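You operate a simulated robot arm through the tools that you are given. There is no shell and no other tool. Be economical: measure what you need, move in short steps, check, and stop when the job is done.

You are at the controls of a simulated robot arm. One attempt, no reset.

JOB
Seal the top end of the square post with wax.
Fine: the red wax brush takes it from the wax pot and goes back; the lid goes on again. Set down upright: red wax brush. A coat counts when it lies all over at full strength: go over it till it gets no stronger.

Only the result counts: the job must be done as asked and must still hold three seconds after the hand-in. Knocking over, shifting, dropping, spilling or breaking anything else fails it. A push-on lid holds only when it is set on centred and level and pressed home; a screw cap is set on level and turned clockwise until tight.

ROBOT AND FRAMES
A 7-joint arm with a two-finger parallel gripper, fixed in place. Base frame: the origin is at the foot of the arm, x ahead of it, y to its left, z up. Units: mm, rad, N and s.
Its first joint turns from -2.897 to 2.897 rad. Payload 4.4 kg.
The TCP is the grasp point between the finger pads, 23 mm short of the fingertips. In the tool frame z runs along the fingers and y along their closing line. The gripper opens to 94 mm. The fingers are 38 mm wide and 10 mm thick; the gripper's body (54 by 96 mm) begins 39 mm behind the TCP.
Orientation is that of the tool frame in the base frame, as [roll, pitch, yaw] about the fixed x, y, z axes, in that order (R = Rz(yaw) Ry(pitch) Rx(roll)). With the fingers straight down and closing along the base's y, the tool's x points along the base's -x, its y along +y and its z along -z.

CONTROLS
- The arm moves only by the tool jog_arm. Its argument "series" is a list that holds one entry, the list of rows, each a list of 6 numbers: the shift along the tool's x, y, z in mm, then the turn, a rotation vector about the tool's x, y, z in rad. In form: [[[dx, dy, dz, wx, wy, wz], ...]]. A call has 1 to 8 rows; each row is the pose to reach, as a shift and turn from the pose commanded when the call began, along the tool's axes at that moment. "claw" is the gripper command, from -1 (fully open) to 1 (shut), values between in proportion, set as the call begins (left out, the last holds). Rows are played at 5 a second. More than 50 mm and 0.15 rad between two rows, or a gripper value outside its range, and nothing of the call is played. Where a pose cannot be reached the arm comes as near as it can. A force on the tool above 40 N (or 10 N above the force at the start of the call, whichever is more), or a blocked arm, ends the call early, and 0.2 s more pass. The fingers move at their own pace (about 72 mm/s each) and stop on an object; they squeeze with about 41 N. The grip force told is the motor's: it shows also when the fingers shut on nothing. Time passes only in rows, and 0.2 s behind the last, so rows that repeat a pose let the fingers close. It gives the time, the measured TCP pose, the force on the tool (base axes), the opening and the grip force at its end, in the units of the frame above (readings bear some noise), with the torque about the TCP (base axes, N m) and any sound that the robot's microphone picked up.
- Cameras (640 x 400 px; columns grow to the right, rows downward): "scene" is fixed at [222.3, -500.4, 1512.2]; the picture's right is [0.95, -0.31, 0.00], its down [-0.07, -0.23, -0.97] and it looks along [0.30, 0.92, -0.24] (base axes); focal length 326 px, centre (320, 200). "wrist" rides on the gripper at [86, 16, -75] in the tool frame; the picture's right is [-0.18, 0.98, 0.00], its down [-0.58, -0.11, -0.81] and it looks along [-0.79, -0.15, 0.59] (tool axes); focal length 243 px, centre (320, 200). There is no depth. A picture from a camera that has moved, and an enlarged one, comes with that camera's place and axes in the base frame and with its lens.
- camera(camera): a new picture of that camera. The clock stands still meanwhile.
- zoom(camera, box): a new picture of the part [left, top, right, bottom] of that camera's present view, enlarged. The clock stands still meanwhile.
- job_done(): hands the job in; it is judged then, once.

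Go step by step. Nothing tells you positions but the pictures and the camera data: compare them with the known pose of the tool, close in by small moves and look again before you grip or let go. The budget is 120 turns and 84 pictures, counting those below and the enlarged ones. Unless the task says otherwise, let go and move clear before handing in, and close with one line.

The tools are called by a JSON object that holds its "fn" and its "kwargs". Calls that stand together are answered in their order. jog_arm: Moves the arm, as the interface text tells. Its arguments: {"type":"object","properties":{"series":{"type":"array"},"claw":{"type":"number"}},"required":["series"]} The other tools are called the same way: camera (camera) takes a picture; zoom (camera, box) takes an enlarged picture of a part of a camera's view; job_done () hands the job in.

At the start:

```text
time_s: 0.0
eef_pos: [576.1, 474.8, 1391.2]
orientation: [-3.141, -0.001, 3.141]
wrist_force: [0.0, -0.5, 1.4]
wrist_torque: [-0.02, 0.03, -0.01]
gripper_width: 94.1
finger_force: 0.0
```

scene: 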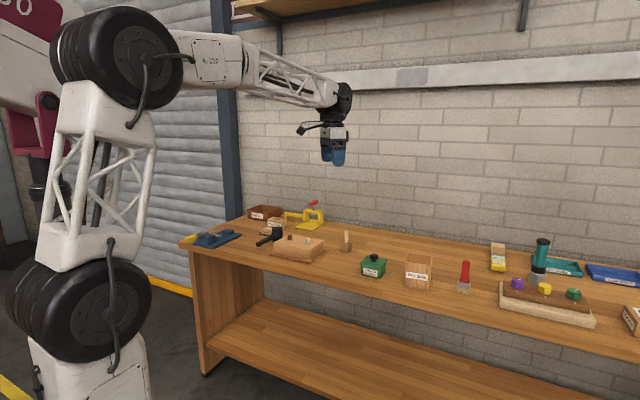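
wrist: 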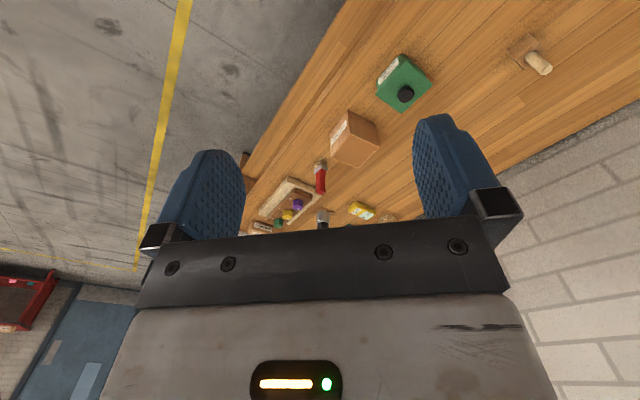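

I see a bench with several items: a green pot with black knob, a wooden block, a red-handled brush, and a post. I'll zoom in to identify them.

{"fn": "zoom", "kwargs": {"camera": "scene", "box": [340, 220, 500, 320]}}

{"fn": "zoom", "kwargs": {"camera": "scene", "box": [180, 190, 360, 300]}}

{"fn": "zoom", "kwargs": {"camera": "scene", "box": [480, 230, 640, 330]}}

```text
4.00 times, centred on (420, 270) of scene
camera zoom: at [222.3, -500.4, 1512.2], right [0.95, -0.31, 0.0], down [-0.07, -0.23, -0.97], along [0.3, 0.92, -0.24], focal length 1306 px, centre (-80, -80)
```

zoom: 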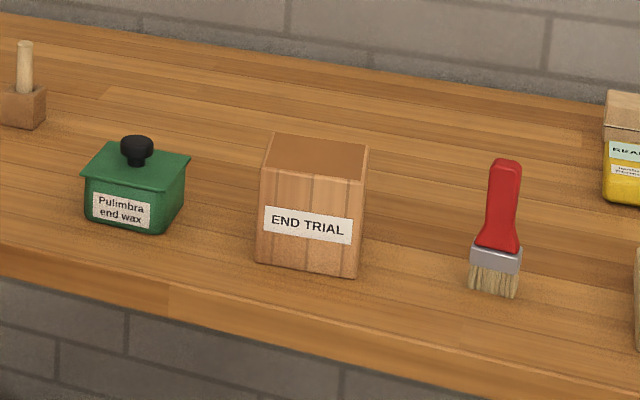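

```text
3.56 times, centred on (270, 245) of scene
camera zoom: at [222.3, -500.4, 1512.2], right [0.95, -0.31, 0.0], down [-0.07, -0.23, -0.97], along [0.3, 0.92, -0.24], focal length 1161 px, centre (498, 40)
```

zoom: 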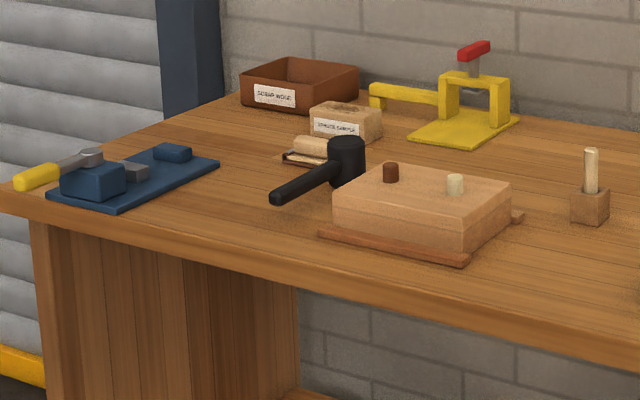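

```text
4.00 times, centred on (560, 280) of scene
camera zoom: at [222.3, -500.4, 1512.2], right [0.95, -0.31, 0.0], down [-0.07, -0.23, -0.97], along [0.3, 0.92, -0.24], focal length 1306 px, centre (-640, -120)
```

zoom: 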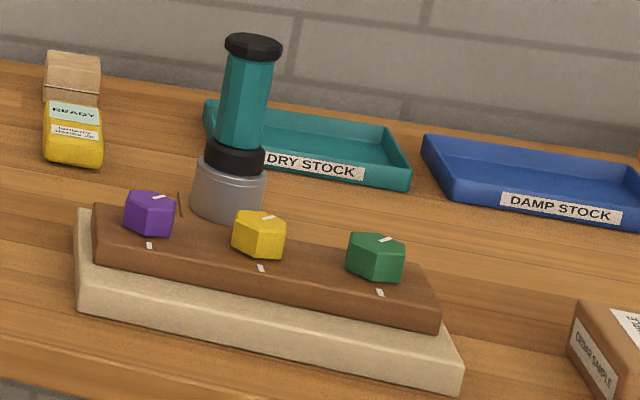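

The pot with knob lid ("end wax") sits around (829, 627), the red brush around (1077, 382), and the "END TRIAL" post lies between them. I'll move nearer for a better measurement.

{"fn": "jog_arm", "kwargs": {"series": [[[-20, 10, 35, 0, 0, 0], [-40, 20, 70, 0, 0, 0], [-60, 30, 105, 0, 0, 0], [-80, 40, 140, 0, 0, 0], [-100, 50, 175, 0, 0, 0], [-120, 60, 210, 0, 0, 0]]]}}

{"fn": "camera", "kwargs": {"camera": "wrist"}}

{"fn": "camera", "kwargs": {"camera": "scene"}}

```text
time_s: 1.4
eef_pos: [697.5, 535.8, 1182.0]
orientation: [3.14, 0.002, 3.141]
wrist_force: [0.7, -0.1, 0.1]
wrist_torque: [0.01, 0.03, -0.01]
gripper_width: 94.2
finger_force: 0.0
```

```text
78 pictures are left
camera wrist: at [611.4, 549.0, 1255.8], right [0.18, 0.98, 0.0], down [0.58, -0.11, 0.81], along [0.79, -0.15, -0.59], focal length 243 px, centre (320, 200)
```

wrist: 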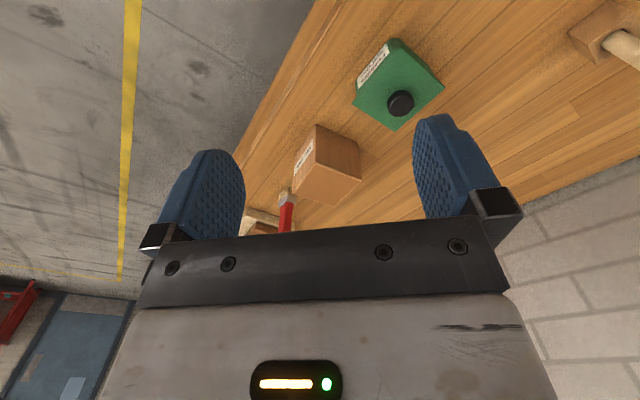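

```text
77 pictures are left
```

scene: 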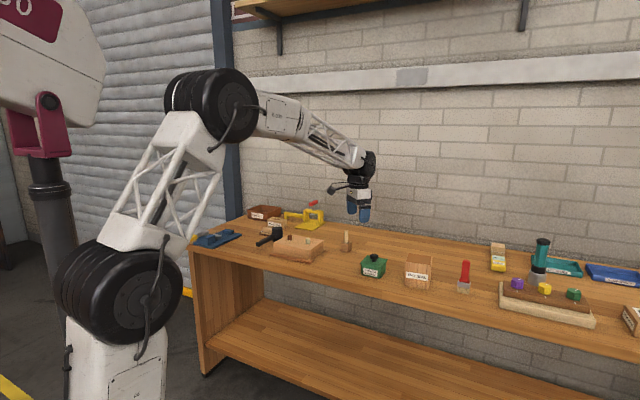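

Knob is now measured at about (828, 625, 940). I'll go above it and look.

{"fn": "jog_arm", "kwargs": {"series": [[[-26, 18, 30, 0, 0, 0], [-52, 36, 60, 0, 0, 0], [-78, 54, 90, 0, 0, 0], [-104, 72, 120, 0, 0, 0], [-130, 89, 150, 0, 0, 0], [-130, 89, 150, 0, 0, 0]]]}}

{"fn": "camera", "kwargs": {"camera": "wrist"}}

{"fn": "zoom", "kwargs": {"camera": "scene", "box": [340, 190, 500, 290]}}

```text
time_s: 2.8
eef_pos: [825.1, 624.0, 1031.0]
orientation: [-3.141, -0.002, -3.14]
wrist_force: [-0.6, -0.8, 0.8]
wrist_torque: [0.0, 0.03, -0.01]
gripper_width: 93.9
finger_force: 0.1
```

```text
76 pictures are left
camera wrist: at [740.2, 638.5, 1105.1], right [0.18, 0.98, 0.0], down [0.58, -0.11, 0.81], along [0.79, -0.15, -0.59], focal length 243 px, centre (320, 200)
```

wrist: 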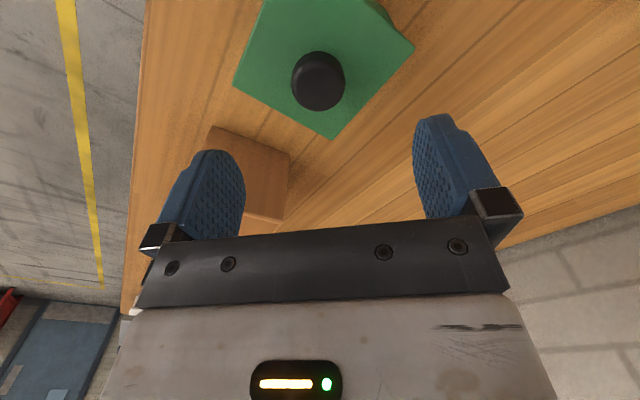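

```text
4.00 times, centred on (420, 240) of scene
camera zoom: at [222.3, -500.4, 1512.2], right [0.95, -0.31, 0.0], down [-0.07, -0.23, -0.97], along [0.3, 0.92, -0.24], focal length 1306 px, centre (-80, 40)
```

zoom: 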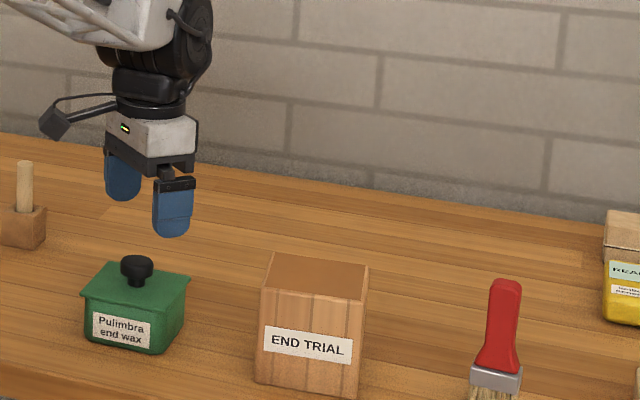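

The knob centre is about (821, 622) with its top near z 948 and the lid plane near 922. I'll descend over the knob with the fingertips staying just above the lid.

{"fn": "jog_arm", "kwargs": {"series": [[[4, -2, 30, 0, 0, 0], [4, -2, 55, 0, 0, 0], [4, -2, 70, 0, 0, 0], [4, -2, 76, 0, 0, 0], [4, -2, 76, 0, 0, 0]]]}}

{"fn": "camera", "kwargs": {"camera": "wrist"}}

{"fn": "zoom", "kwargs": {"camera": "scene", "box": [340, 220, 420, 270]}}

```text
time_s: 4.0
eef_pos: [823.6, 622.4, 958.9]
orientation: [3.14, 0.002, -3.142]
wrist_force: [-6.8, -6.8, 24.2]
wrist_torque: [-0.45, 0.3, -0.04]
gripper_width: 94.1
finger_force: 0.0
```

```text
74 pictures are left
camera wrist: at [736.5, 636.4, 1032.0], right [0.18, 0.98, 0.0], down [0.58, -0.11, 0.81], along [0.79, -0.15, -0.59], focal length 243 px, centre (320, 200)
```

wrist: 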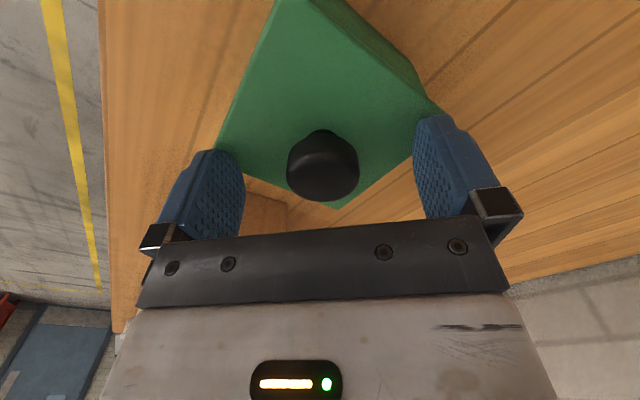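

```text
8.00 times, centred on (380, 245) of scene
camera zoom: at [222.3, -500.4, 1512.2], right [0.95, -0.31, 0.0], down [-0.07, -0.23, -0.97], along [0.3, 0.92, -0.24], focal length 2612 px, centre (-160, -160)
```

zoom: 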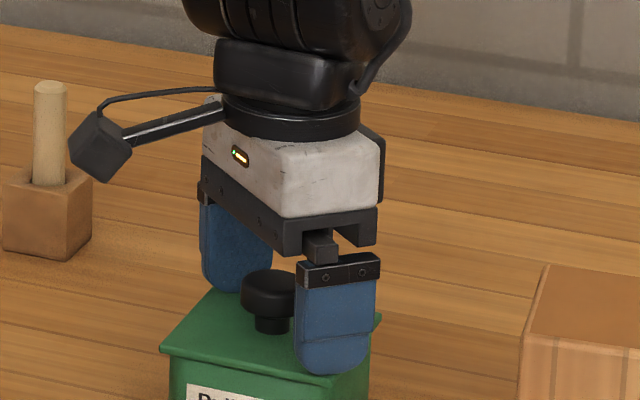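

The fingertips lightly touched the lid, so the lid plane is near z 936. I'll rise 5 mm, shift 4 mm to the knob's centre, then close on the knob.

{"fn": "jog_arm", "kwargs": {"series": [[[0, 0, -7, 0, 0, 0], [4, 0, -7, 0, 0, 0], [4, 0, -7, 0, 0, 0]]]}}

{"fn": "jog_arm", "kwargs": {"series": [[[0, 0, 0, 0, 0, 0], [0, 0, 0, 0, 0, 0], [0, 0, 0, 0, 0, 0], [0, 0, 0, 0, 0, 0], [0, 0, 0, 0, 0, 0]]], "claw": 1}}

{"fn": "zoom", "kwargs": {"camera": "scene", "box": [340, 220, 420, 270]}}

```text
time_s: 4.8
eef_pos: [818.1, 622.4, 962.4]
orientation: [3.141, -0.001, -3.141]
wrist_force: [-0.1, -0.1, 0.1]
wrist_torque: [-0.01, 0.0, 0.0]
gripper_width: 94.1
finger_force: 0.1
```

```text
time_s: 6.0
eef_pos: [818.8, 623.4, 962.8]
orientation: [-3.14, 0.0, -3.141]
wrist_force: [0.3, 1.3, 1.7]
wrist_torque: [-0.01, 0.09, -0.01]
gripper_width: 32.0
finger_force: 41.0
heard: snap
```

```text
8.00 times, centred on (380, 245) of scene
camera zoom: at [222.3, -500.4, 1512.2], right [0.95, -0.31, 0.0], down [-0.07, -0.23, -0.97], along [0.3, 0.92, -0.24], focal length 2612 px, centre (-160, -160)
```

zoom: 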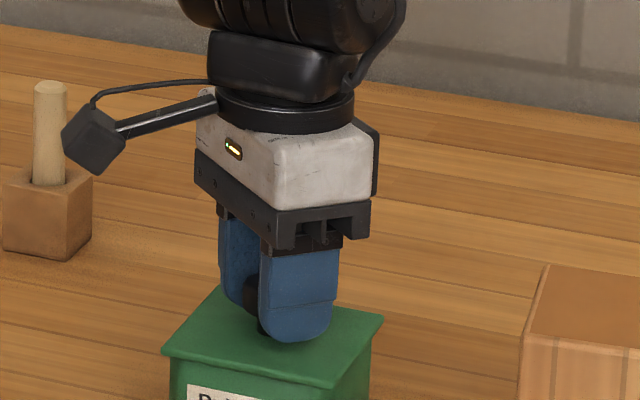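

The knob is gripped (32 mm). I'll lift straight up slowly.

{"fn": "jog_arm", "kwargs": {"series": [[[0, 0, -5, 0, 0, 0], [0, 0, -12, 0, 0, 0], [0, 0, -25, 0, 0, 0], [0, 0, -50, 0, 0, 0], [0, 0, -80, 0, 0, 0], [0, 0, -80, 0, 0, 0]]]}}

{"fn": "camera", "kwargs": {"camera": "scene"}}

{"fn": "camera", "kwargs": {"camera": "wrist"}}

```text
time_s: 7.4
eef_pos: [817.8, 620.9, 1043.3]
orientation: [3.141, 0.001, 3.141]
wrist_force: [0.5, -0.6, -1.0]
wrist_torque: [-0.01, -0.02, 0.01]
gripper_width: 32.2
finger_force: 40.5
```

```text
71 pictures are left
```

scene: 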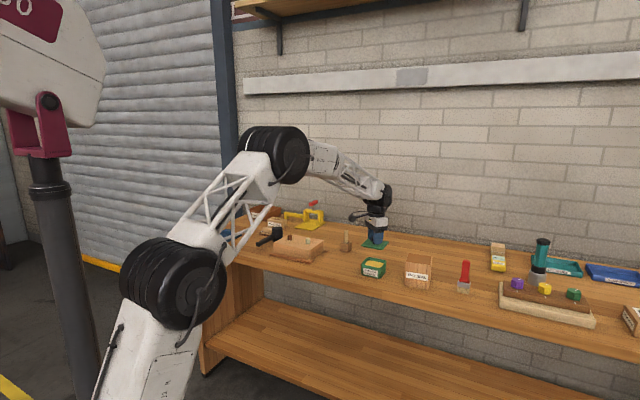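

```text
70 pictures are left
camera wrist: at [733.1, 635.9, 1116.5], right [0.18, 0.98, 0.0], down [0.58, -0.11, 0.81], along [0.79, -0.15, -0.59], focal length 243 px, centre (320, 200)
```

wrist: 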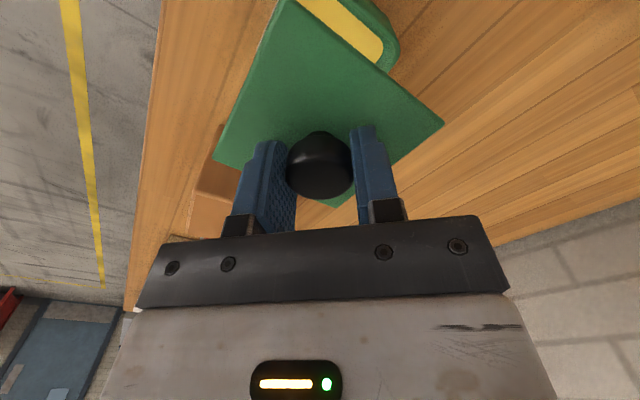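

The lid is off in the gripper and the wax is visible. I'll carry it behind the pot (toward the wall) and set it down on the bench there, at about (907, 711).

{"fn": "jog_arm", "kwargs": {"series": [[[-30, 30, 0, 0, 0, 0], [-60, 60, 0, 0, 0, 0], [-89, 89, 0, 0, 0, 0], [-89, 89, 0, 0, 0, 0]]]}}

{"fn": "zoom", "kwargs": {"camera": "scene", "box": [320, 190, 480, 290]}}

{"fn": "camera", "kwargs": {"camera": "wrist"}}

```text
time_s: 8.4
eef_pos: [909.5, 712.0, 1043.9]
orientation: [3.141, 0.0, -3.142]
wrist_force: [0.1, -0.3, -0.4]
wrist_torque: [0.02, 0.02, 0.0]
gripper_width: 32.0
finger_force: 41.2
```

```text
4.00 times, centred on (400, 240) of scene
camera zoom: at [222.3, -500.4, 1512.2], right [0.95, -0.31, 0.0], down [-0.07, -0.23, -0.97], along [0.3, 0.92, -0.24], focal length 1306 px, centre (0, 40)
```

zoom: 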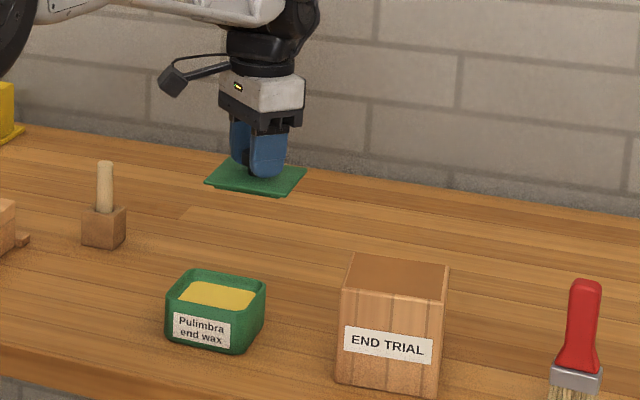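

```text
68 pictures are left
camera wrist: at [822.5, 725.8, 1117.5], right [0.18, 0.98, 0.0], down [0.58, -0.11, 0.81], along [0.79, -0.15, -0.59], focal length 243 px, centre (320, 200)
```

wrist: 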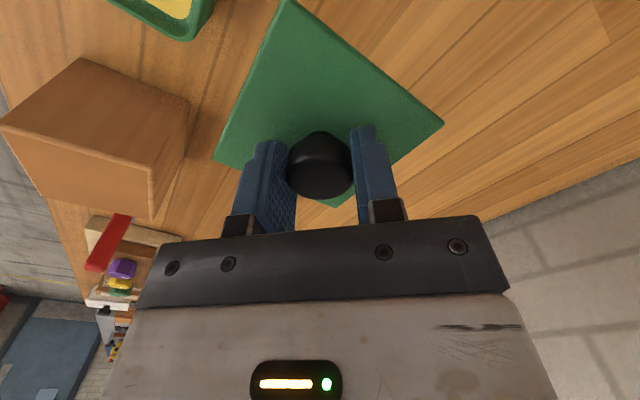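

Within reach. Lowering the lid toward the bench, then checking the gap.

{"fn": "jog_arm", "kwargs": {"series": [[[0, 0, 40, 0, 0, 0], [0, 0, 75, 0, 0, 0], [0, 0, 95, 0, 0, 0], [0, 0, 105, 0, 0, 0], [0, 0, 110, 0, 0, 0], [0, 0, 112, 0, 0, 0], [0, 0, 112, 0, 0, 0]]]}}

{"fn": "zoom", "kwargs": {"camera": "scene", "box": [340, 220, 420, 270]}}

```text
time_s: 10.0
eef_pos: [908.1, 711.5, 929.6]
orientation: [3.141, 0.0, -3.141]
wrist_force: [-0.2, 1.1, -1.2]
wrist_torque: [-0.01, 0.0, 0.0]
gripper_width: 32.1
finger_force: 41.1
```

```text
8.00 times, centred on (380, 245) of scene
camera zoom: at [222.3, -500.4, 1512.2], right [0.95, -0.31, 0.0], down [-0.07, -0.23, -0.97], along [0.3, 0.92, -0.24], focal length 2612 px, centre (-160, -160)
```

zoom: 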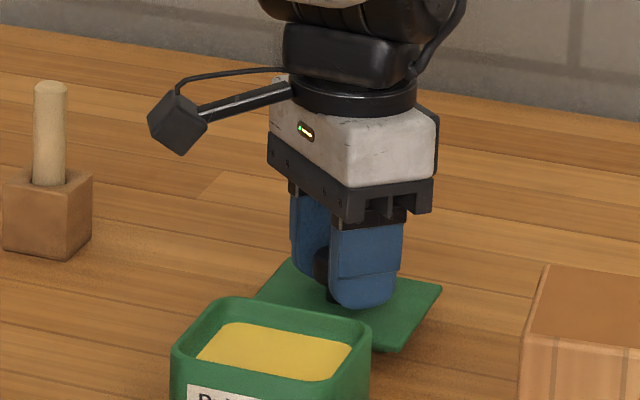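

Still free. Lowering in small steps until it touches.

{"fn": "jog_arm", "kwargs": {"series": [[[0, 0, 3, 0, 0, 0], [0, 0, 6, 0, 0, 0], [0, 0, 9, 0, 0, 0], [0, 0, 12, 0, 0, 0]]]}}

{"fn": "zoom", "kwargs": {"camera": "scene", "box": [340, 220, 420, 270]}}

```text
time_s: 11.0
eef_pos: [905.9, 711.2, 918.4]
orientation: [3.141, 0.001, -3.14]
wrist_force: [-1.1, 0.2, 1.3]
wrist_torque: [-0.04, 0.06, 0.02]
gripper_width: 32.1
finger_force: 41.5
```

```text
8.00 times, centred on (380, 245) of scene
camera zoom: at [222.3, -500.4, 1512.2], right [0.95, -0.31, 0.0], down [-0.07, -0.23, -0.97], along [0.3, 0.92, -0.24], focal length 2612 px, centre (-160, -160)
```

zoom: 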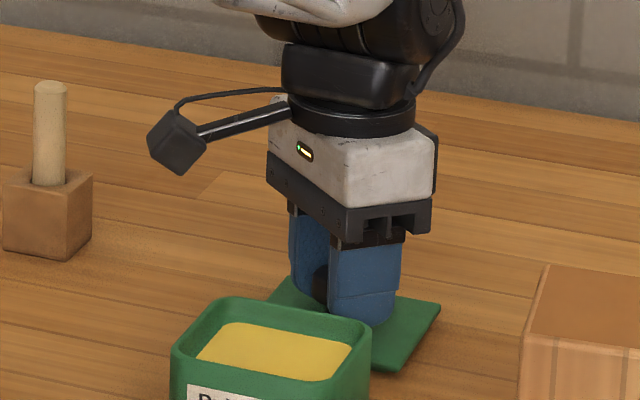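

{"fn": "jog_arm", "kwargs": {"series": [[[0, 0, 2, 0, 0, 0], [0, 0, 4, 0, 0, 0], [0, 0, 6, 0, 0, 0]]]}}

```text
time_s: 11.8
eef_pos: [907.9, 712.4, 918.8]
orientation: [3.139, 0.006, 3.141]
wrist_force: [0.5, -0.2, 3.7]
wrist_torque: [0.03, -0.02, 0.05]
gripper_width: 32.2
finger_force: 40.4
stopped in row 3: the force on the tool passed its limit at 41 N (the readings are from after the stop); the commanded pose is now the measured one
```

The lid rests on the bench at TCP z ≈ 918. I'll open and rise.

{"fn": "jog_arm", "kwargs": {"series": [[[0, 0, 0, 0, 0, 0], [0, 0, 0, 0, 0, 0], [0, 0, 0, 0, 0, 0], [0, 0, 0, 0, 0, 0]]], "claw": -1}}

{"fn": "jog_arm", "kwargs": {"series": [[[0, 0, -30, 0, 0, 0], [0, 0, -75, 0, 0, 0], [0, 0, -120, 0, 0, 0], [0, 0, -165, 0, 0, 0], [0, 0, -165, 0, 0, 0]]]}}

{"fn": "camera", "kwargs": {"camera": "wrist"}}

{"fn": "zoom", "kwargs": {"camera": "scene", "box": [350, 220, 510, 320]}}

```text
time_s: 12.8
eef_pos: [907.9, 712.2, 917.4]
orientation: [3.137, 0.002, 3.141]
wrist_force: [0.3, 0.3, -0.8]
wrist_torque: [-0.01, 0.03, 0.0]
gripper_width: 94.0
finger_force: 0.0
```

```text
time_s: 14.1
eef_pos: [907.1, 711.4, 1083.0]
orientation: [3.137, 0.004, -3.141]
wrist_force: [-0.8, -0.5, -0.3]
wrist_torque: [0.03, -0.04, 0.01]
gripper_width: 94.0
finger_force: 0.1
```

```text
65 pictures are left
camera wrist: at [821.5, 725.5, 1156.9], right [0.18, 0.98, 0.0], down [0.58, -0.11, 0.81], along [0.79, -0.15, -0.59], focal length 243 px, centre (320, 200)
```

wrist: 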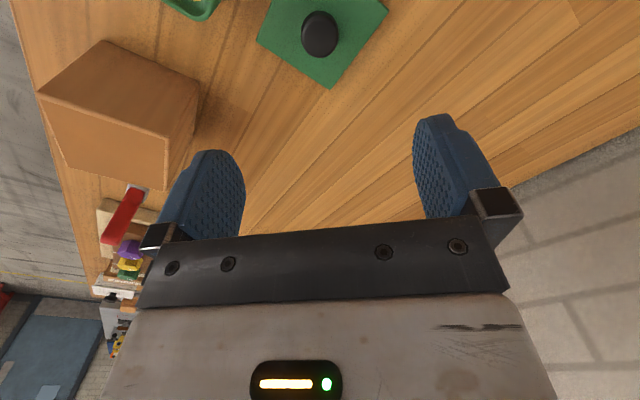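

```text
4.00 times, centred on (430, 270) of scene
camera zoom: at [222.3, -500.4, 1512.2], right [0.95, -0.31, 0.0], down [-0.07, -0.23, -0.97], along [0.3, 0.92, -0.24], focal length 1306 px, centre (-120, -80)
```

zoom: 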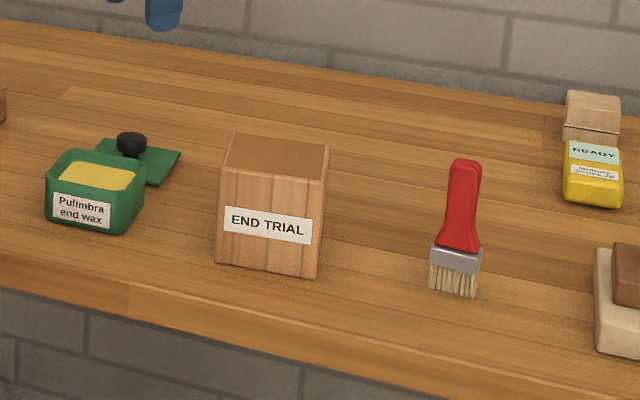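

The lid is down and the brush stands upright at around (1077, 382), aligned with the bench (which lies at about 45° to the base). I'll turn the hand 45° and approach the brush high for a look.

{"fn": "jog_arm", "kwargs": {"series": [[[-13, -33, -8, 0, 0, 0.1], [-26, -66, -16, 0, 0, 0.2], [-39, -99, -24, 0, 0, 0.3], [-52, -132, -32, 0, 0, 0.4], [-65, -165, -32, 0, 0, 0.5], [-78, -198, -32, 0, 0, 0.6], [-91, -231, -32, 0, 0, 0.7], [-103, -261, -32, 0, 0, 0.785]]]}}

{"fn": "camera", "kwargs": {"camera": "wrist"}}

{"fn": "zoom", "kwargs": {"camera": "scene", "box": [350, 210, 510, 310]}}

```text
time_s: 15.8
eef_pos: [1010.3, 451.8, 1114.4]
orientation: [3.135, -0.001, 2.355]
wrist_force: [0.0, 0.1, -0.2]
wrist_torque: [0.02, 0.0, 0.0]
gripper_width: 94.0
finger_force: 0.0
```

```text
63 pictures are left
camera wrist: at [960.9, 521.7, 1189.0], right [0.83, 0.56, 0.01], down [0.33, -0.49, 0.81], along [0.46, -0.66, -0.59], focal length 243 px, centre (320, 200)
```

wrist: 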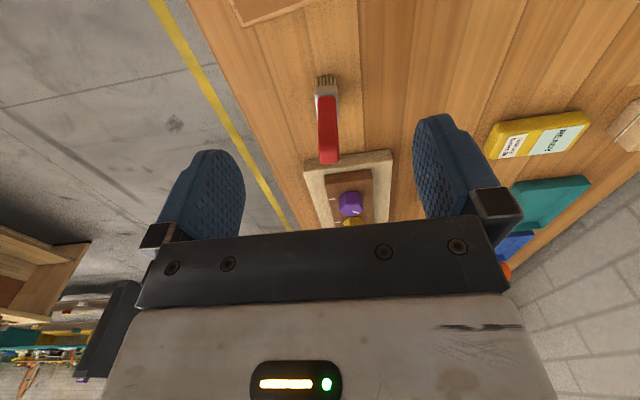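

```text
4.00 times, centred on (430, 260) of scene
camera zoom: at [222.3, -500.4, 1512.2], right [0.95, -0.31, 0.0], down [-0.07, -0.23, -0.97], along [0.3, 0.92, -0.24], focal length 1306 px, centre (-120, -40)
```

zoom: 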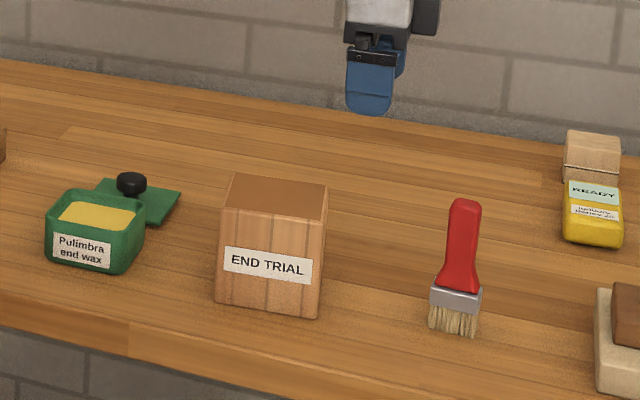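

The brush stands vertical at about (1069.5, 379), handle top near z 1009. I'll move to just above it and check.

{"fn": "jog_arm", "kwargs": {"series": [[[-31, -3, 10, 0, 0, 0], [-62, -6, 30, 0, 0, 0], [-93, -9.5, 50, 0, 0, 0], [-93, -9.5, 64, 0, 0, 0], [-93, -9.5, 64, 0, 0, 0]]]}}

{"fn": "camera", "kwargs": {"camera": "wrist"}}

{"fn": "zoom", "kwargs": {"camera": "scene", "box": [426, 220, 506, 300]}}

```text
time_s: 17.1
eef_pos: [1069.6, 378.1, 1050.0]
orientation: [3.135, 0.0, 2.358]
wrist_force: [-0.3, -0.1, -0.4]
wrist_torque: [0.0, -0.01, 0.0]
gripper_width: 94.2
finger_force: 0.0
```

```text
61 pictures are left
camera wrist: at [1021.1, 448.4, 1124.6], right [0.83, 0.56, 0.01], down [0.33, -0.49, 0.81], along [0.46, -0.66, -0.59], focal length 243 px, centre (320, 200)
```

wrist: 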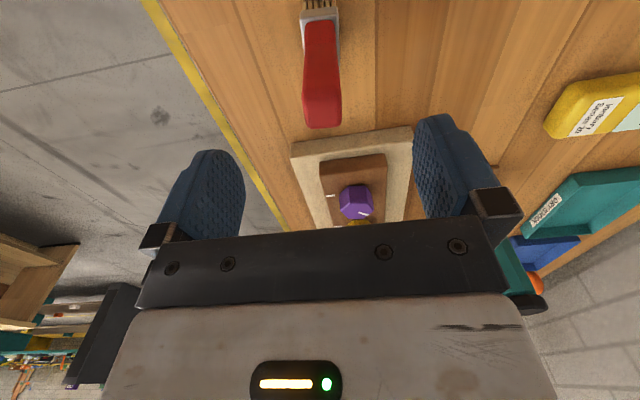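

```text
5.00 times, centred on (466, 260) of scene
camera zoom: at [222.3, -500.4, 1512.2], right [0.95, -0.31, 0.0], down [-0.07, -0.23, -0.97], along [0.3, 0.92, -0.24], focal length 1632 px, centre (-410, -100)
```

zoom: 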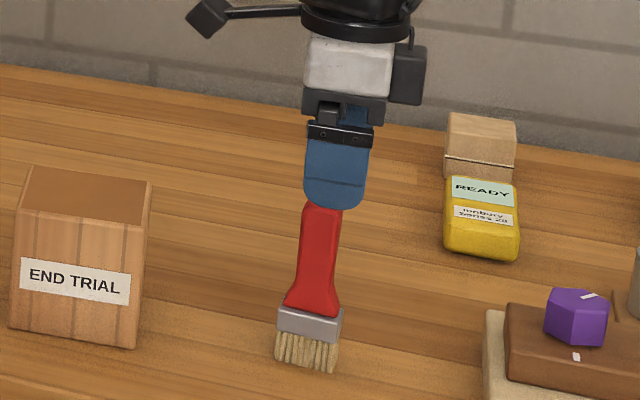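

Well aligned over the handle. Descending so the pads straddle the handle, then closing.

{"fn": "jog_arm", "kwargs": {"series": [[[0, 0, 20, 0, 0, 0], [0, 0, 40, 0, 0, 0], [0, 0, 55, 0, 0, 0], [0, 0, 66, 0, 0, 0], [0, 0, 66, 0, 0, 0]]]}}

{"fn": "camera", "kwargs": {"camera": "wrist"}}

```text
time_s: 18.2
eef_pos: [1070.1, 377.6, 984.6]
orientation: [3.138, 0.001, 2.356]
wrist_force: [-1.4, 0.0, -0.6]
wrist_torque: [0.01, 0.03, 0.03]
gripper_width: 94.0
finger_force: 0.1
```

```text
59 pictures are left
camera wrist: at [1020.6, 448.3, 1058.0], right [0.83, 0.56, 0.01], down [0.33, -0.49, 0.81], along [0.46, -0.66, -0.59], focal length 243 px, centre (320, 200)
```

wrist: 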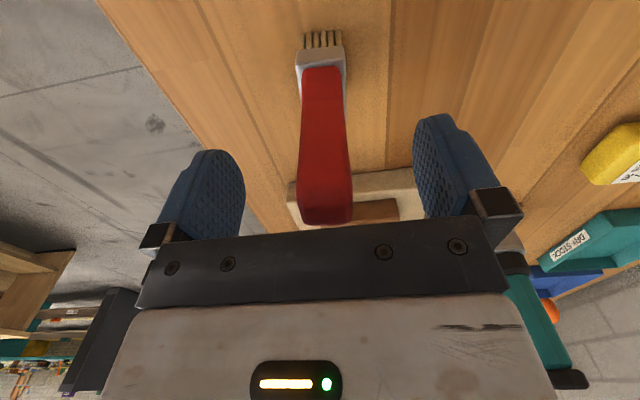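

{"fn": "jog_arm", "kwargs": {"series": [[[0, 0, 0, 0, 0, 0], [0, 0, 0, 0, 0, 0], [0, 0, 0, 0, 0, 0], [0, 0, 0, 0, 0, 0], [0, 0, 0, 0, 0, 0]]], "claw": 1}}

{"fn": "jog_arm", "kwargs": {"series": [[[0, 0, -10, 0, 0, 0], [0, 0, -30, 0, 0, 0], [0, 0, -70, 0, 0, 0], [0, 0, -110, 0, 0, 0], [0, 0, -145, 0, 0, 0], [0, 0, -145, 0, 0, 0]]]}}

{"fn": "camera", "kwargs": {"camera": "wrist"}}

{"fn": "camera", "kwargs": {"camera": "scene"}}

```text
time_s: 19.4
eef_pos: [1069.8, 378.0, 984.4]
orientation: [3.136, -0.001, 2.357]
wrist_force: [-2.1, 0.0, 0.9]
wrist_torque: [0.02, 0.14, 0.05]
gripper_width: 21.4
finger_force: 40.6
```

```text
time_s: 20.9
eef_pos: [1068.3, 376.7, 1129.8]
orientation: [3.137, 0.002, 2.356]
wrist_force: [1.4, 0.1, -0.9]
wrist_torque: [0.01, -0.02, -0.03]
gripper_width: 21.5
finger_force: 41.4
```

```text
58 pictures are left
camera wrist: at [1019.3, 447.6, 1204.1], right [0.83, 0.56, 0.0], down [0.33, -0.49, 0.81], along [0.46, -0.66, -0.59], focal length 243 px, centre (320, 200)
```

wrist: 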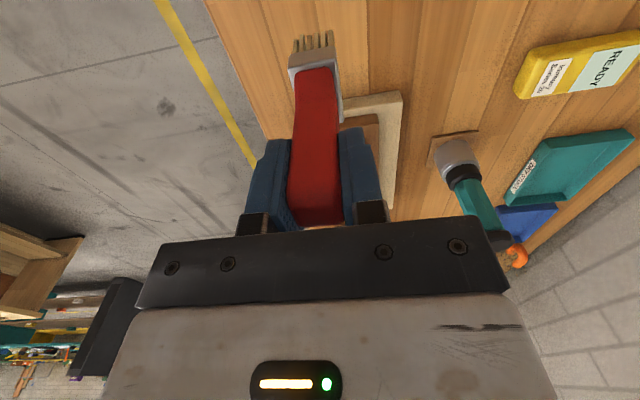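

```text
57 pictures are left
```

scene: 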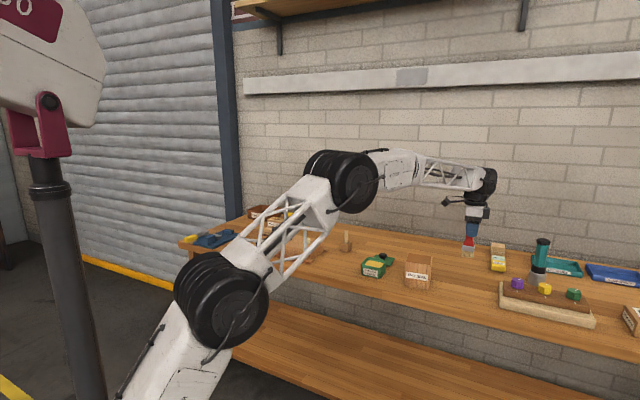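

The brush is in hand (tip about 105 mm below the TCP). I'll carry it over to above the pot.

{"fn": "jog_arm", "kwargs": {"series": [[[44, 0, -20, 0, 0, 0], [88, 0, -20, 0, 0, 0], [132, 0, -20, 0, 0, 0], [176, -1, -20, 0, 0, 0], [220, -2, -20, 0, 0, 0], [264, -3, -20, 0, 0, 0], [308, -3.5, -20, 0, 0, 0], [350, -3.7, -20, 0, 0, 0]]]}}

{"fn": "camera", "kwargs": {"camera": "wrist"}}

{"fn": "zoom", "kwargs": {"camera": "scene", "box": [340, 190, 460, 290]}}

```text
time_s: 22.6
eef_pos: [818.4, 622.5, 1147.9]
orientation: [3.136, -0.001, 2.354]
wrist_force: [-0.4, 0.8, -1.2]
wrist_torque: [0.0, 0.03, 0.0]
gripper_width: 21.6
finger_force: 41.0
```

```text
56 pictures are left
camera wrist: at [769.7, 692.5, 1222.2], right [0.83, 0.56, 0.01], down [0.33, -0.49, 0.81], along [0.46, -0.66, -0.59], focal length 243 px, centre (320, 200)
```

wrist: 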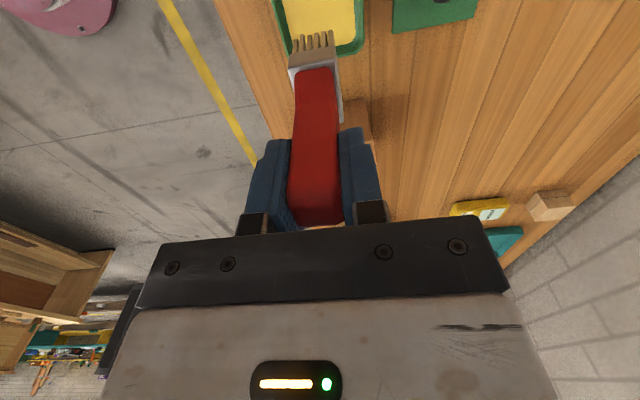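

```text
4.00 times, centred on (400, 240) of scene
camera zoom: at [222.3, -500.4, 1512.2], right [0.95, -0.31, 0.0], down [-0.07, -0.23, -0.97], along [0.3, 0.92, -0.24], focal length 1306 px, centre (0, 40)
```

zoom: 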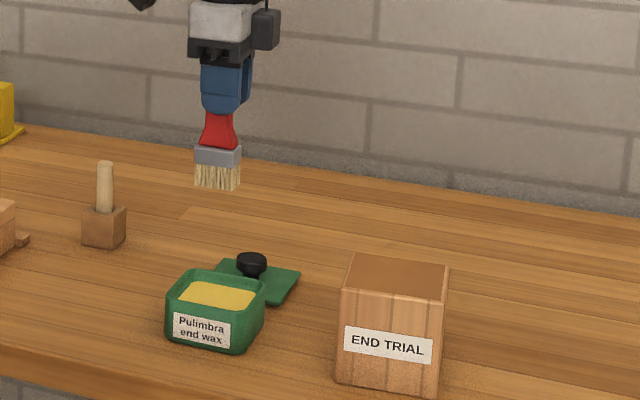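

Lowering until the bristles are just above the rim.

{"fn": "jog_arm", "kwargs": {"series": [[[0, 0, 40, 0, 0, 0], [0, 0, 75, 0, 0, 0], [0, 0, 98, 0, 0, 0], [0, 0, 98, 0, 0, 0]]]}}

{"fn": "zoom", "kwargs": {"camera": "wrist", "box": [220, 0, 420, 125]}}

{"fn": "zoom", "kwargs": {"camera": "scene", "box": [350, 235, 414, 285]}}

```text
time_s: 23.6
eef_pos: [818.7, 622.9, 1050.0]
orientation: [3.136, 0.001, 2.356]
wrist_force: [0.5, 0.1, -1.1]
wrist_torque: [0.01, -0.04, -0.02]
gripper_width: 21.8
finger_force: 41.3
```

```text
3.20 times, centred on (320, 62) of wrist
camera zoom: at [770.3, 693.1, 1124.5], right [0.83, 0.56, 0.0], down [0.33, -0.49, 0.81], along [0.46, -0.66, -0.59], focal length 776 px, centre (320, 640)
```

zoom: 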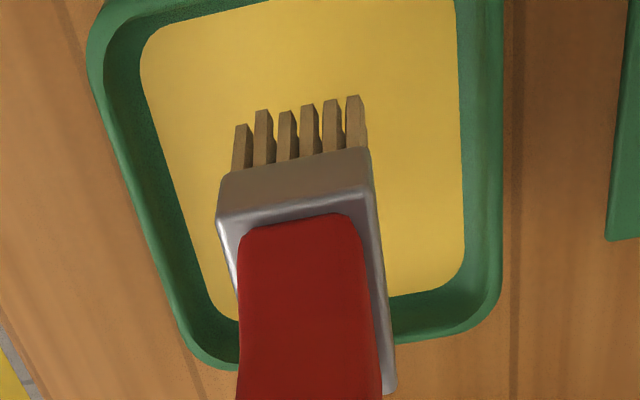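

```text
8.00 times, centred on (382, 260) of scene
camera zoom: at [222.3, -500.4, 1512.2], right [0.95, -0.31, 0.0], down [-0.07, -0.23, -0.97], along [0.3, 0.92, -0.24], focal length 2612 px, centre (-176, -280)
```

zoom: 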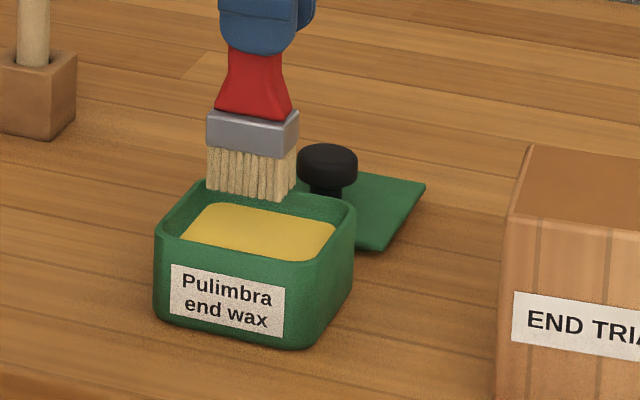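

Brush is over the wax with good clearance. Dipping gently.

{"fn": "jog_arm", "kwargs": {"series": [[[0, 0, 10, 0, 0, 0], [0, 0, 18, 0, 0, 0], [0, 0, 24, 0, 0, 0], [0, 0, 30, 0, 0, 0], [0, 0, 35, 0, 0, 0], [0, 0, 35, 0, 0, 0]]]}}

{"fn": "zoom", "kwargs": {"camera": "scene", "box": [350, 235, 414, 285]}}

```text
time_s: 25.0
eef_pos: [820.5, 622.8, 1023.1]
orientation: [3.131, 0.002, 2.355]
wrist_force: [-2.1, -1.7, 4.4]
wrist_torque: [-0.13, 0.27, 0.02]
gripper_width: 21.6
finger_force: 41.4
stopped in row 6: the force on the tool passed its limit at 41 N (the readings are from after the stop); the commanded pose is now the measured one
```

```text
8.00 times, centred on (382, 260) of scene
camera zoom: at [222.3, -500.4, 1512.2], right [0.95, -0.31, 0.0], down [-0.07, -0.23, -0.97], along [0.3, 0.92, -0.24], focal length 2612 px, centre (-176, -280)
```

zoom: 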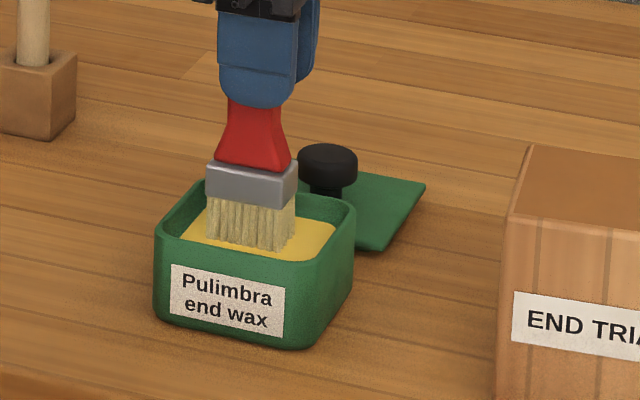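

The bristles touch the wax. I'll rub slightly, then lift and inspect.

{"fn": "jog_arm", "kwargs": {"series": [[[6, 0, 0, 0, 0, 0], [-6, 0, 0, 0, 0, 0], [6, 0, 0, 0, 0, 0], [0, 0, 0, 0, 0, 0], [0, 0, 0, 0, 0, 0], [0, 0, -30, 0, 0, 0], [0, 0, -30, 0, 0, 0]]]}}

{"fn": "zoom", "kwargs": {"camera": "scene", "box": [350, 235, 414, 285]}}

{"fn": "zoom", "kwargs": {"camera": "wrist", "box": [220, 0, 420, 125]}}

```text
time_s: 26.6
eef_pos: [819.6, 623.7, 1051.3]
orientation: [3.131, 0.0, 2.355]
wrist_force: [0.4, -0.4, -1.0]
wrist_torque: [0.0, -0.01, -0.01]
gripper_width: 21.5
finger_force: 40.7
```

```text
8.00 times, centred on (382, 260) of scene
camera zoom: at [222.3, -500.4, 1512.2], right [0.95, -0.31, 0.0], down [-0.07, -0.23, -0.97], along [0.3, 0.92, -0.24], focal length 2612 px, centre (-176, -280)
```

zoom: 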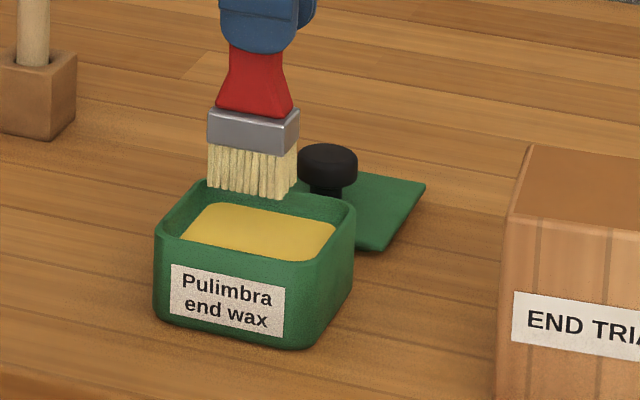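

```text
3.20 times, centred on (320, 62) of wrist
camera zoom: at [770.7, 693.5, 1125.1], right [0.83, 0.56, 0.01], down [0.33, -0.49, 0.81], along [0.46, -0.66, -0.59], focal length 776 px, centre (320, 640)
```

zoom: 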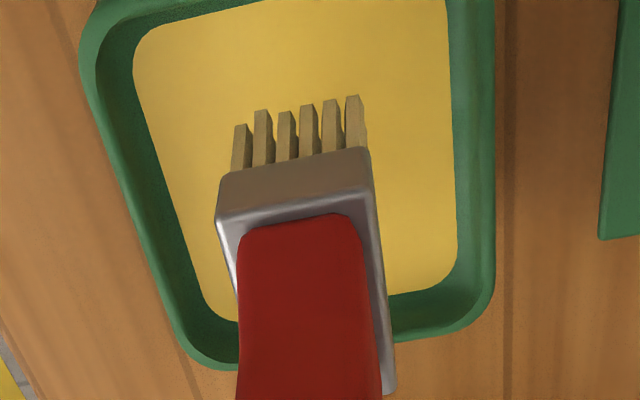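

The bristles are now loaded with yellow wax. I'll rise, level the tool, and go over the post, whose top centre is at about (942, 481, 980).

{"fn": "jog_arm", "kwargs": {"series": [[[0, 0, -40, -0.0075, 0.0075, 0], [0, 0, -80, -0.0075, 0.0075, 0], [-45, -4, -85, -0.0075, 0.0075, 0], [-90, -8, -85, -0.0075, 0.0075, 0], [-135, -11, -85, -0.0075, 0.0075, 0], [-162, -13, -85, -0.0075, 0.0075, 0], [-187, -13, -85, -0.0075, 0.0075, 0], [-187, -13, -85, -0.0075, 0.0075, 0]]]}}

{"fn": "camera", "kwargs": {"camera": "wrist"}}

{"fn": "zoom", "kwargs": {"camera": "scene", "box": [380, 230, 460, 290]}}

```text
time_s: 28.4
eef_pos: [942.4, 482.1, 1137.0]
orientation: [3.123, -0.006, 2.356]
wrist_force: [-0.5, -0.1, -1.1]
wrist_torque: [0.0, 0.02, -0.01]
gripper_width: 21.6
finger_force: 41.2
```

```text
49 pictures are left
camera wrist: at [893.7, 550.1, 1211.5], right [0.83, 0.56, 0.02], down [0.33, -0.5, 0.8], along [0.46, -0.65, -0.6], focal length 243 px, centre (320, 200)
```

wrist: 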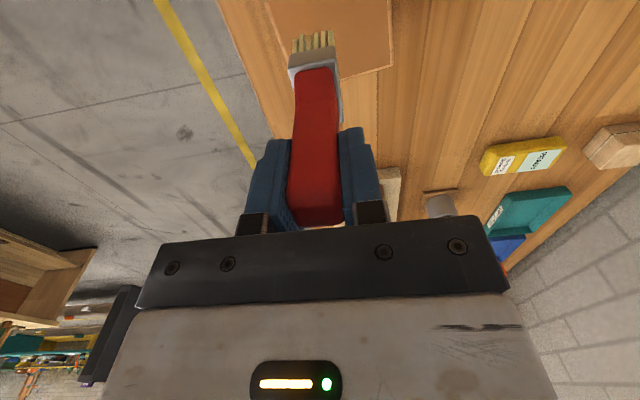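

```text
6.67 times, centred on (420, 260) of scene
camera zoom: at [222.3, -500.4, 1512.2], right [0.95, -0.31, 0.0], down [-0.07, -0.23, -0.97], along [0.3, 0.92, -0.24], focal length 2177 px, centre (-347, -200)
```

zoom: 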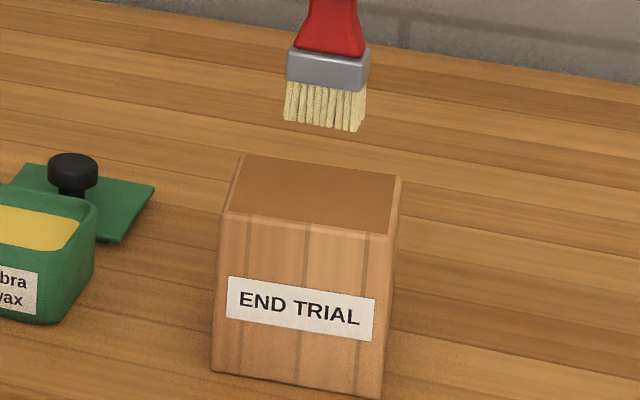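

The post top is now fixed at centre ≈ (949.5, 495.5, 980), about 91 mm square, turned ≈ -38.6°. I'll align the brush with the post, level it, and lower to just above the top.

{"fn": "jog_arm", "kwargs": {"series": [[[4.5, 18.5, 0, 0.0186, -0.0065, -0.11], [4.5, 18.5, 20, 0.0186, -0.0065, -0.11], [4.5, 18.5, 38, 0.0186, -0.0065, -0.11], [4.5, 18.5, 42, 0.0186, -0.0065, -0.11], [4.5, 18.5, 42, 0.0186, -0.0065, -0.11]]]}}

{"fn": "camera", "kwargs": {"camera": "wrist"}}

{"fn": "zoom", "kwargs": {"camera": "scene", "box": [380, 230, 460, 290]}}

```text
time_s: 29.6
eef_pos: [952.0, 497.5, 1094.5]
orientation: [-3.141, 0.002, 2.466]
wrist_force: [-0.2, 0.2, -1.0]
wrist_torque: [-0.03, 0.03, -0.02]
gripper_width: 21.6
finger_force: 40.7
```

```text
47 pictures are left
camera wrist: at [896.2, 562.4, 1168.4], right [0.76, 0.65, 0.0], down [0.39, -0.45, 0.81], along [0.53, -0.61, -0.59], focal length 243 px, centre (320, 200)
```

wrist: 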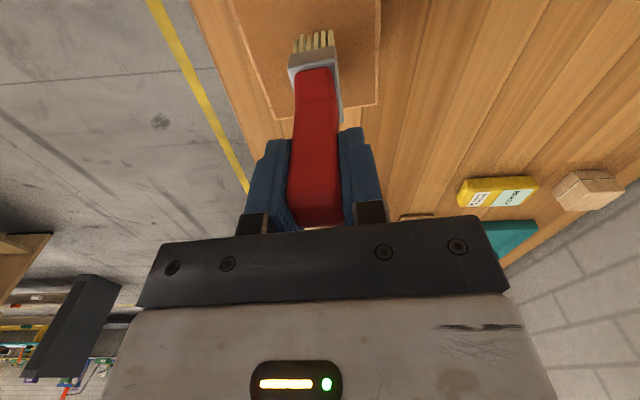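

```text
6.67 times, centred on (420, 260) of scene
camera zoom: at [222.3, -500.4, 1512.2], right [0.95, -0.31, 0.0], down [-0.07, -0.23, -0.97], along [0.3, 0.92, -0.24], focal length 2177 px, centre (-347, -200)
```

zoom: 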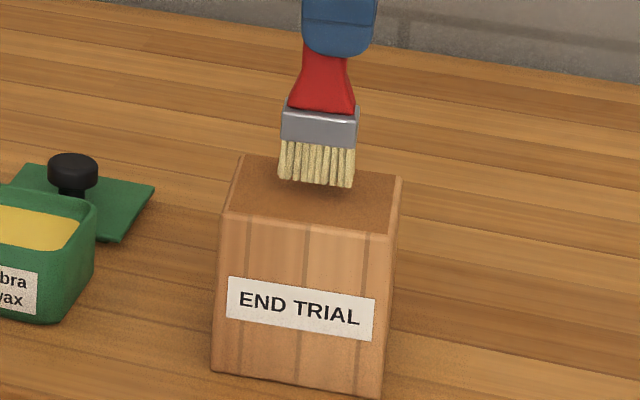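

Brush is centred above the post top. Lowering gently to find contact.

{"fn": "jog_arm", "kwargs": {"series": [[[4, 0, 4, 0, 0, 0], [4, 0, 7, 0, 0, 0], [4, 0, 9, 0, 0, 0], [4, 0, 9, 0, 0, 0]]]}}

```text
time_s: 30.6
eef_pos: [949.5, 499.4, 1084.6]
orientation: [3.141, 0.001, 2.466]
wrist_force: [0.2, 0.3, -1.6]
wrist_torque: [-0.04, 0.02, 0.02]
gripper_width: 21.6
finger_force: 40.6
```

{"fn": "jog_arm", "kwargs": {"series": [[[0, 0, 1, 0, 0, 0], [0, 0, 2, 0, 0, 0], [0, 0, 2, 0, 0, 0]]]}}

{"fn": "zoom", "kwargs": {"camera": "scene", "box": [390, 235, 450, 275]}}

```text
time_s: 31.4
eef_pos: [948.5, 501.0, 1084.1]
orientation: [-3.141, 0.001, 2.464]
wrist_force: [-0.6, 0.1, 0.5]
wrist_torque: [0.06, -0.01, -0.01]
gripper_width: 21.5
finger_force: 40.9
```

```text
10.00 times, centred on (420, 255) of scene
camera zoom: at [222.3, -500.4, 1512.2], right [0.95, -0.31, 0.0], down [-0.07, -0.23, -0.97], along [0.3, 0.92, -0.24], focal length 3265 px, centre (-680, -350)
```

zoom: 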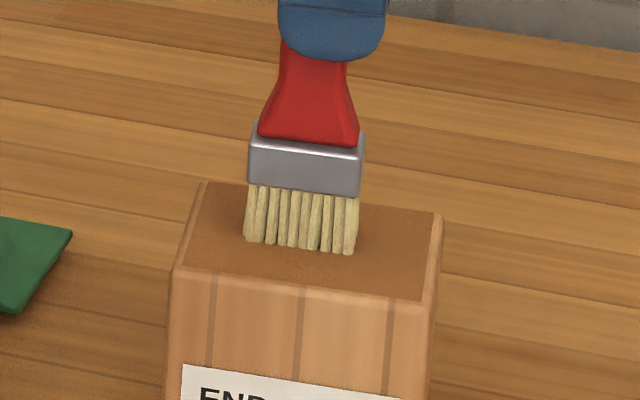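

{"fn": "jog_arm", "kwargs": {"series": [[[-4, 0, 1, 0, 0, 0], [-4, 0, 2, 0, 0, 0], [-4, 0, 3, 0, 0, 0], [-4, 0, 3, 0, 0, 0]]]}}

{"fn": "zoom", "kwargs": {"camera": "scene", "box": [390, 235, 450, 275]}}

```text
time_s: 32.4
eef_pos: [951.6, 499.0, 1083.6]
orientation: [3.138, 0.002, 2.465]
wrist_force: [-5.7, 2.1, 31.0]
wrist_torque: [0.41, 0.87, 0.02]
gripper_width: 21.9
finger_force: 41.3
```

```text
10.00 times, centred on (420, 255) of scene
camera zoom: at [222.3, -500.4, 1512.2], right [0.95, -0.31, 0.0], down [-0.07, -0.23, -0.97], along [0.3, 0.92, -0.24], focal length 3265 px, centre (-680, -350)
```

zoom: 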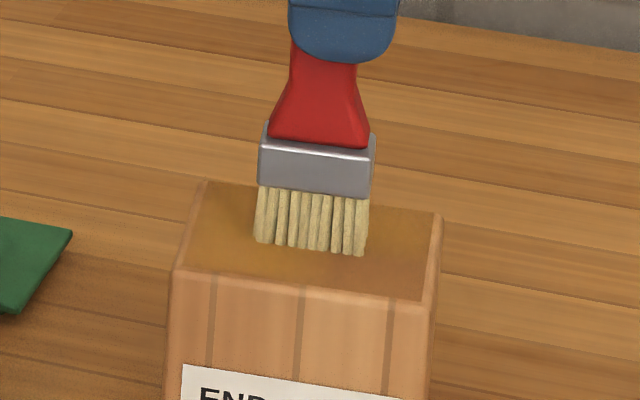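

Contact made and wax is transferring. I'll ease the pressure and stroke over the whole top.

{"fn": "jog_arm", "kwargs": {"series": [[[0, 0, -2.5, 0, 0, 0], [0, 36, -2.5, 0, 0, 0], [0, 0, -2.5, 0, 0, 0], [0, -36, -2.5, 0, 0, 0], [24, -36, -2.5, 0, 0, 0], [24, 0, -2.5, 0, 0, 0], [24, 36, -2.5, 0, 0, 0], [0, 36, -2.5, 0, 0, 0]]]}}

{"fn": "zoom", "kwargs": {"camera": "scene", "box": [390, 235, 450, 275]}}

```text
time_s: 34.2
eef_pos: [974.0, 525.6, 1082.8]
orientation: [-3.141, 0.0, 2.469]
wrist_force: [-5.2, 5.0, 16.8]
wrist_torque: [0.53, 0.63, 0.02]
gripper_width: 21.4
finger_force: 40.6
```

```text
10.00 times, centred on (420, 255) of scene
camera zoom: at [222.3, -500.4, 1512.2], right [0.95, -0.31, 0.0], down [-0.07, -0.23, -0.97], along [0.3, 0.92, -0.24], focal length 3265 px, centre (-680, -350)
```

zoom: 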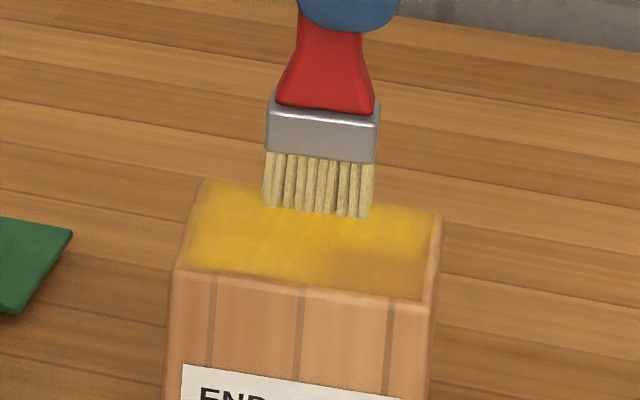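

Working well and the post has not moved. Continuing on the right half.

{"fn": "jog_arm", "kwargs": {"series": [[[-24, 0, 0.5, 0, 0, 0], [-24, -36, 0.5, 0, 0, 0], [-24, -72, 0.5, 0, 0, 0], [-12, -72, 0.5, 0, 0, 0], [-12, -36, 0.5, 0, 0, 0], [-12, 0, 0.5, 0, 0, 0], [0, -36, 0, 0, 0, 0], [0, -36, -30, 0, 0, 0]]]}}

{"fn": "zoom", "kwargs": {"camera": "scene", "box": [390, 225, 450, 275]}}

{"fn": "camera", "kwargs": {"camera": "wrist"}}

```text
time_s: 36.0
eef_pos: [952.3, 497.7, 1111.0]
orientation: [-3.14, 0.0, 2.466]
wrist_force: [-0.1, 0.6, -1.9]
wrist_torque: [-0.01, -0.01, -0.02]
gripper_width: 21.8
finger_force: 41.1
```

```text
8.00 times, centred on (420, 250) of scene
camera zoom: at [222.3, -500.4, 1512.2], right [0.95, -0.31, 0.0], down [-0.07, -0.23, -0.97], along [0.3, 0.92, -0.24], focal length 2612 px, centre (-480, -200)
```

zoom: 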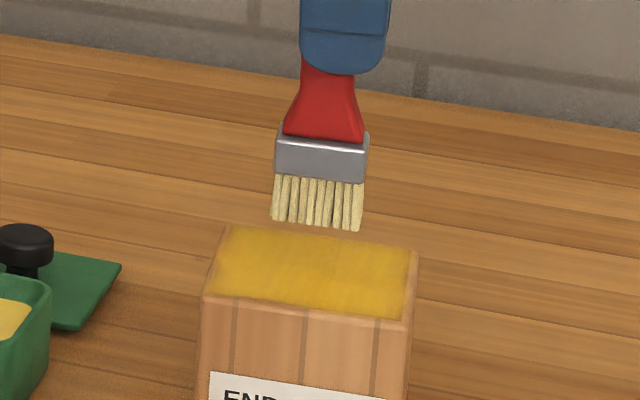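

```text
41 pictures are left
camera wrist: at [896.0, 563.0, 1185.2], right [0.76, 0.65, 0.0], down [0.39, -0.45, 0.81], along [0.53, -0.61, -0.59], focal length 243 px, centre (320, 200)
```

wrist: 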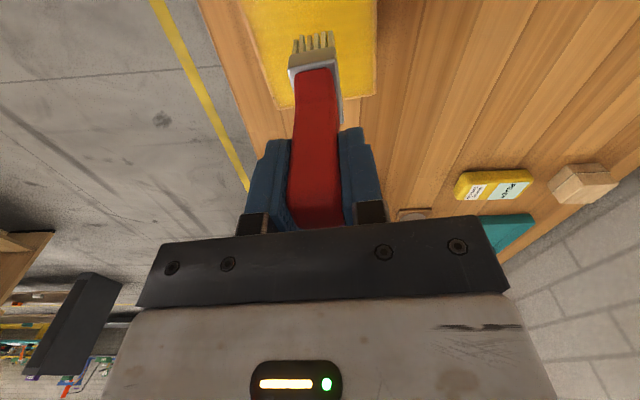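

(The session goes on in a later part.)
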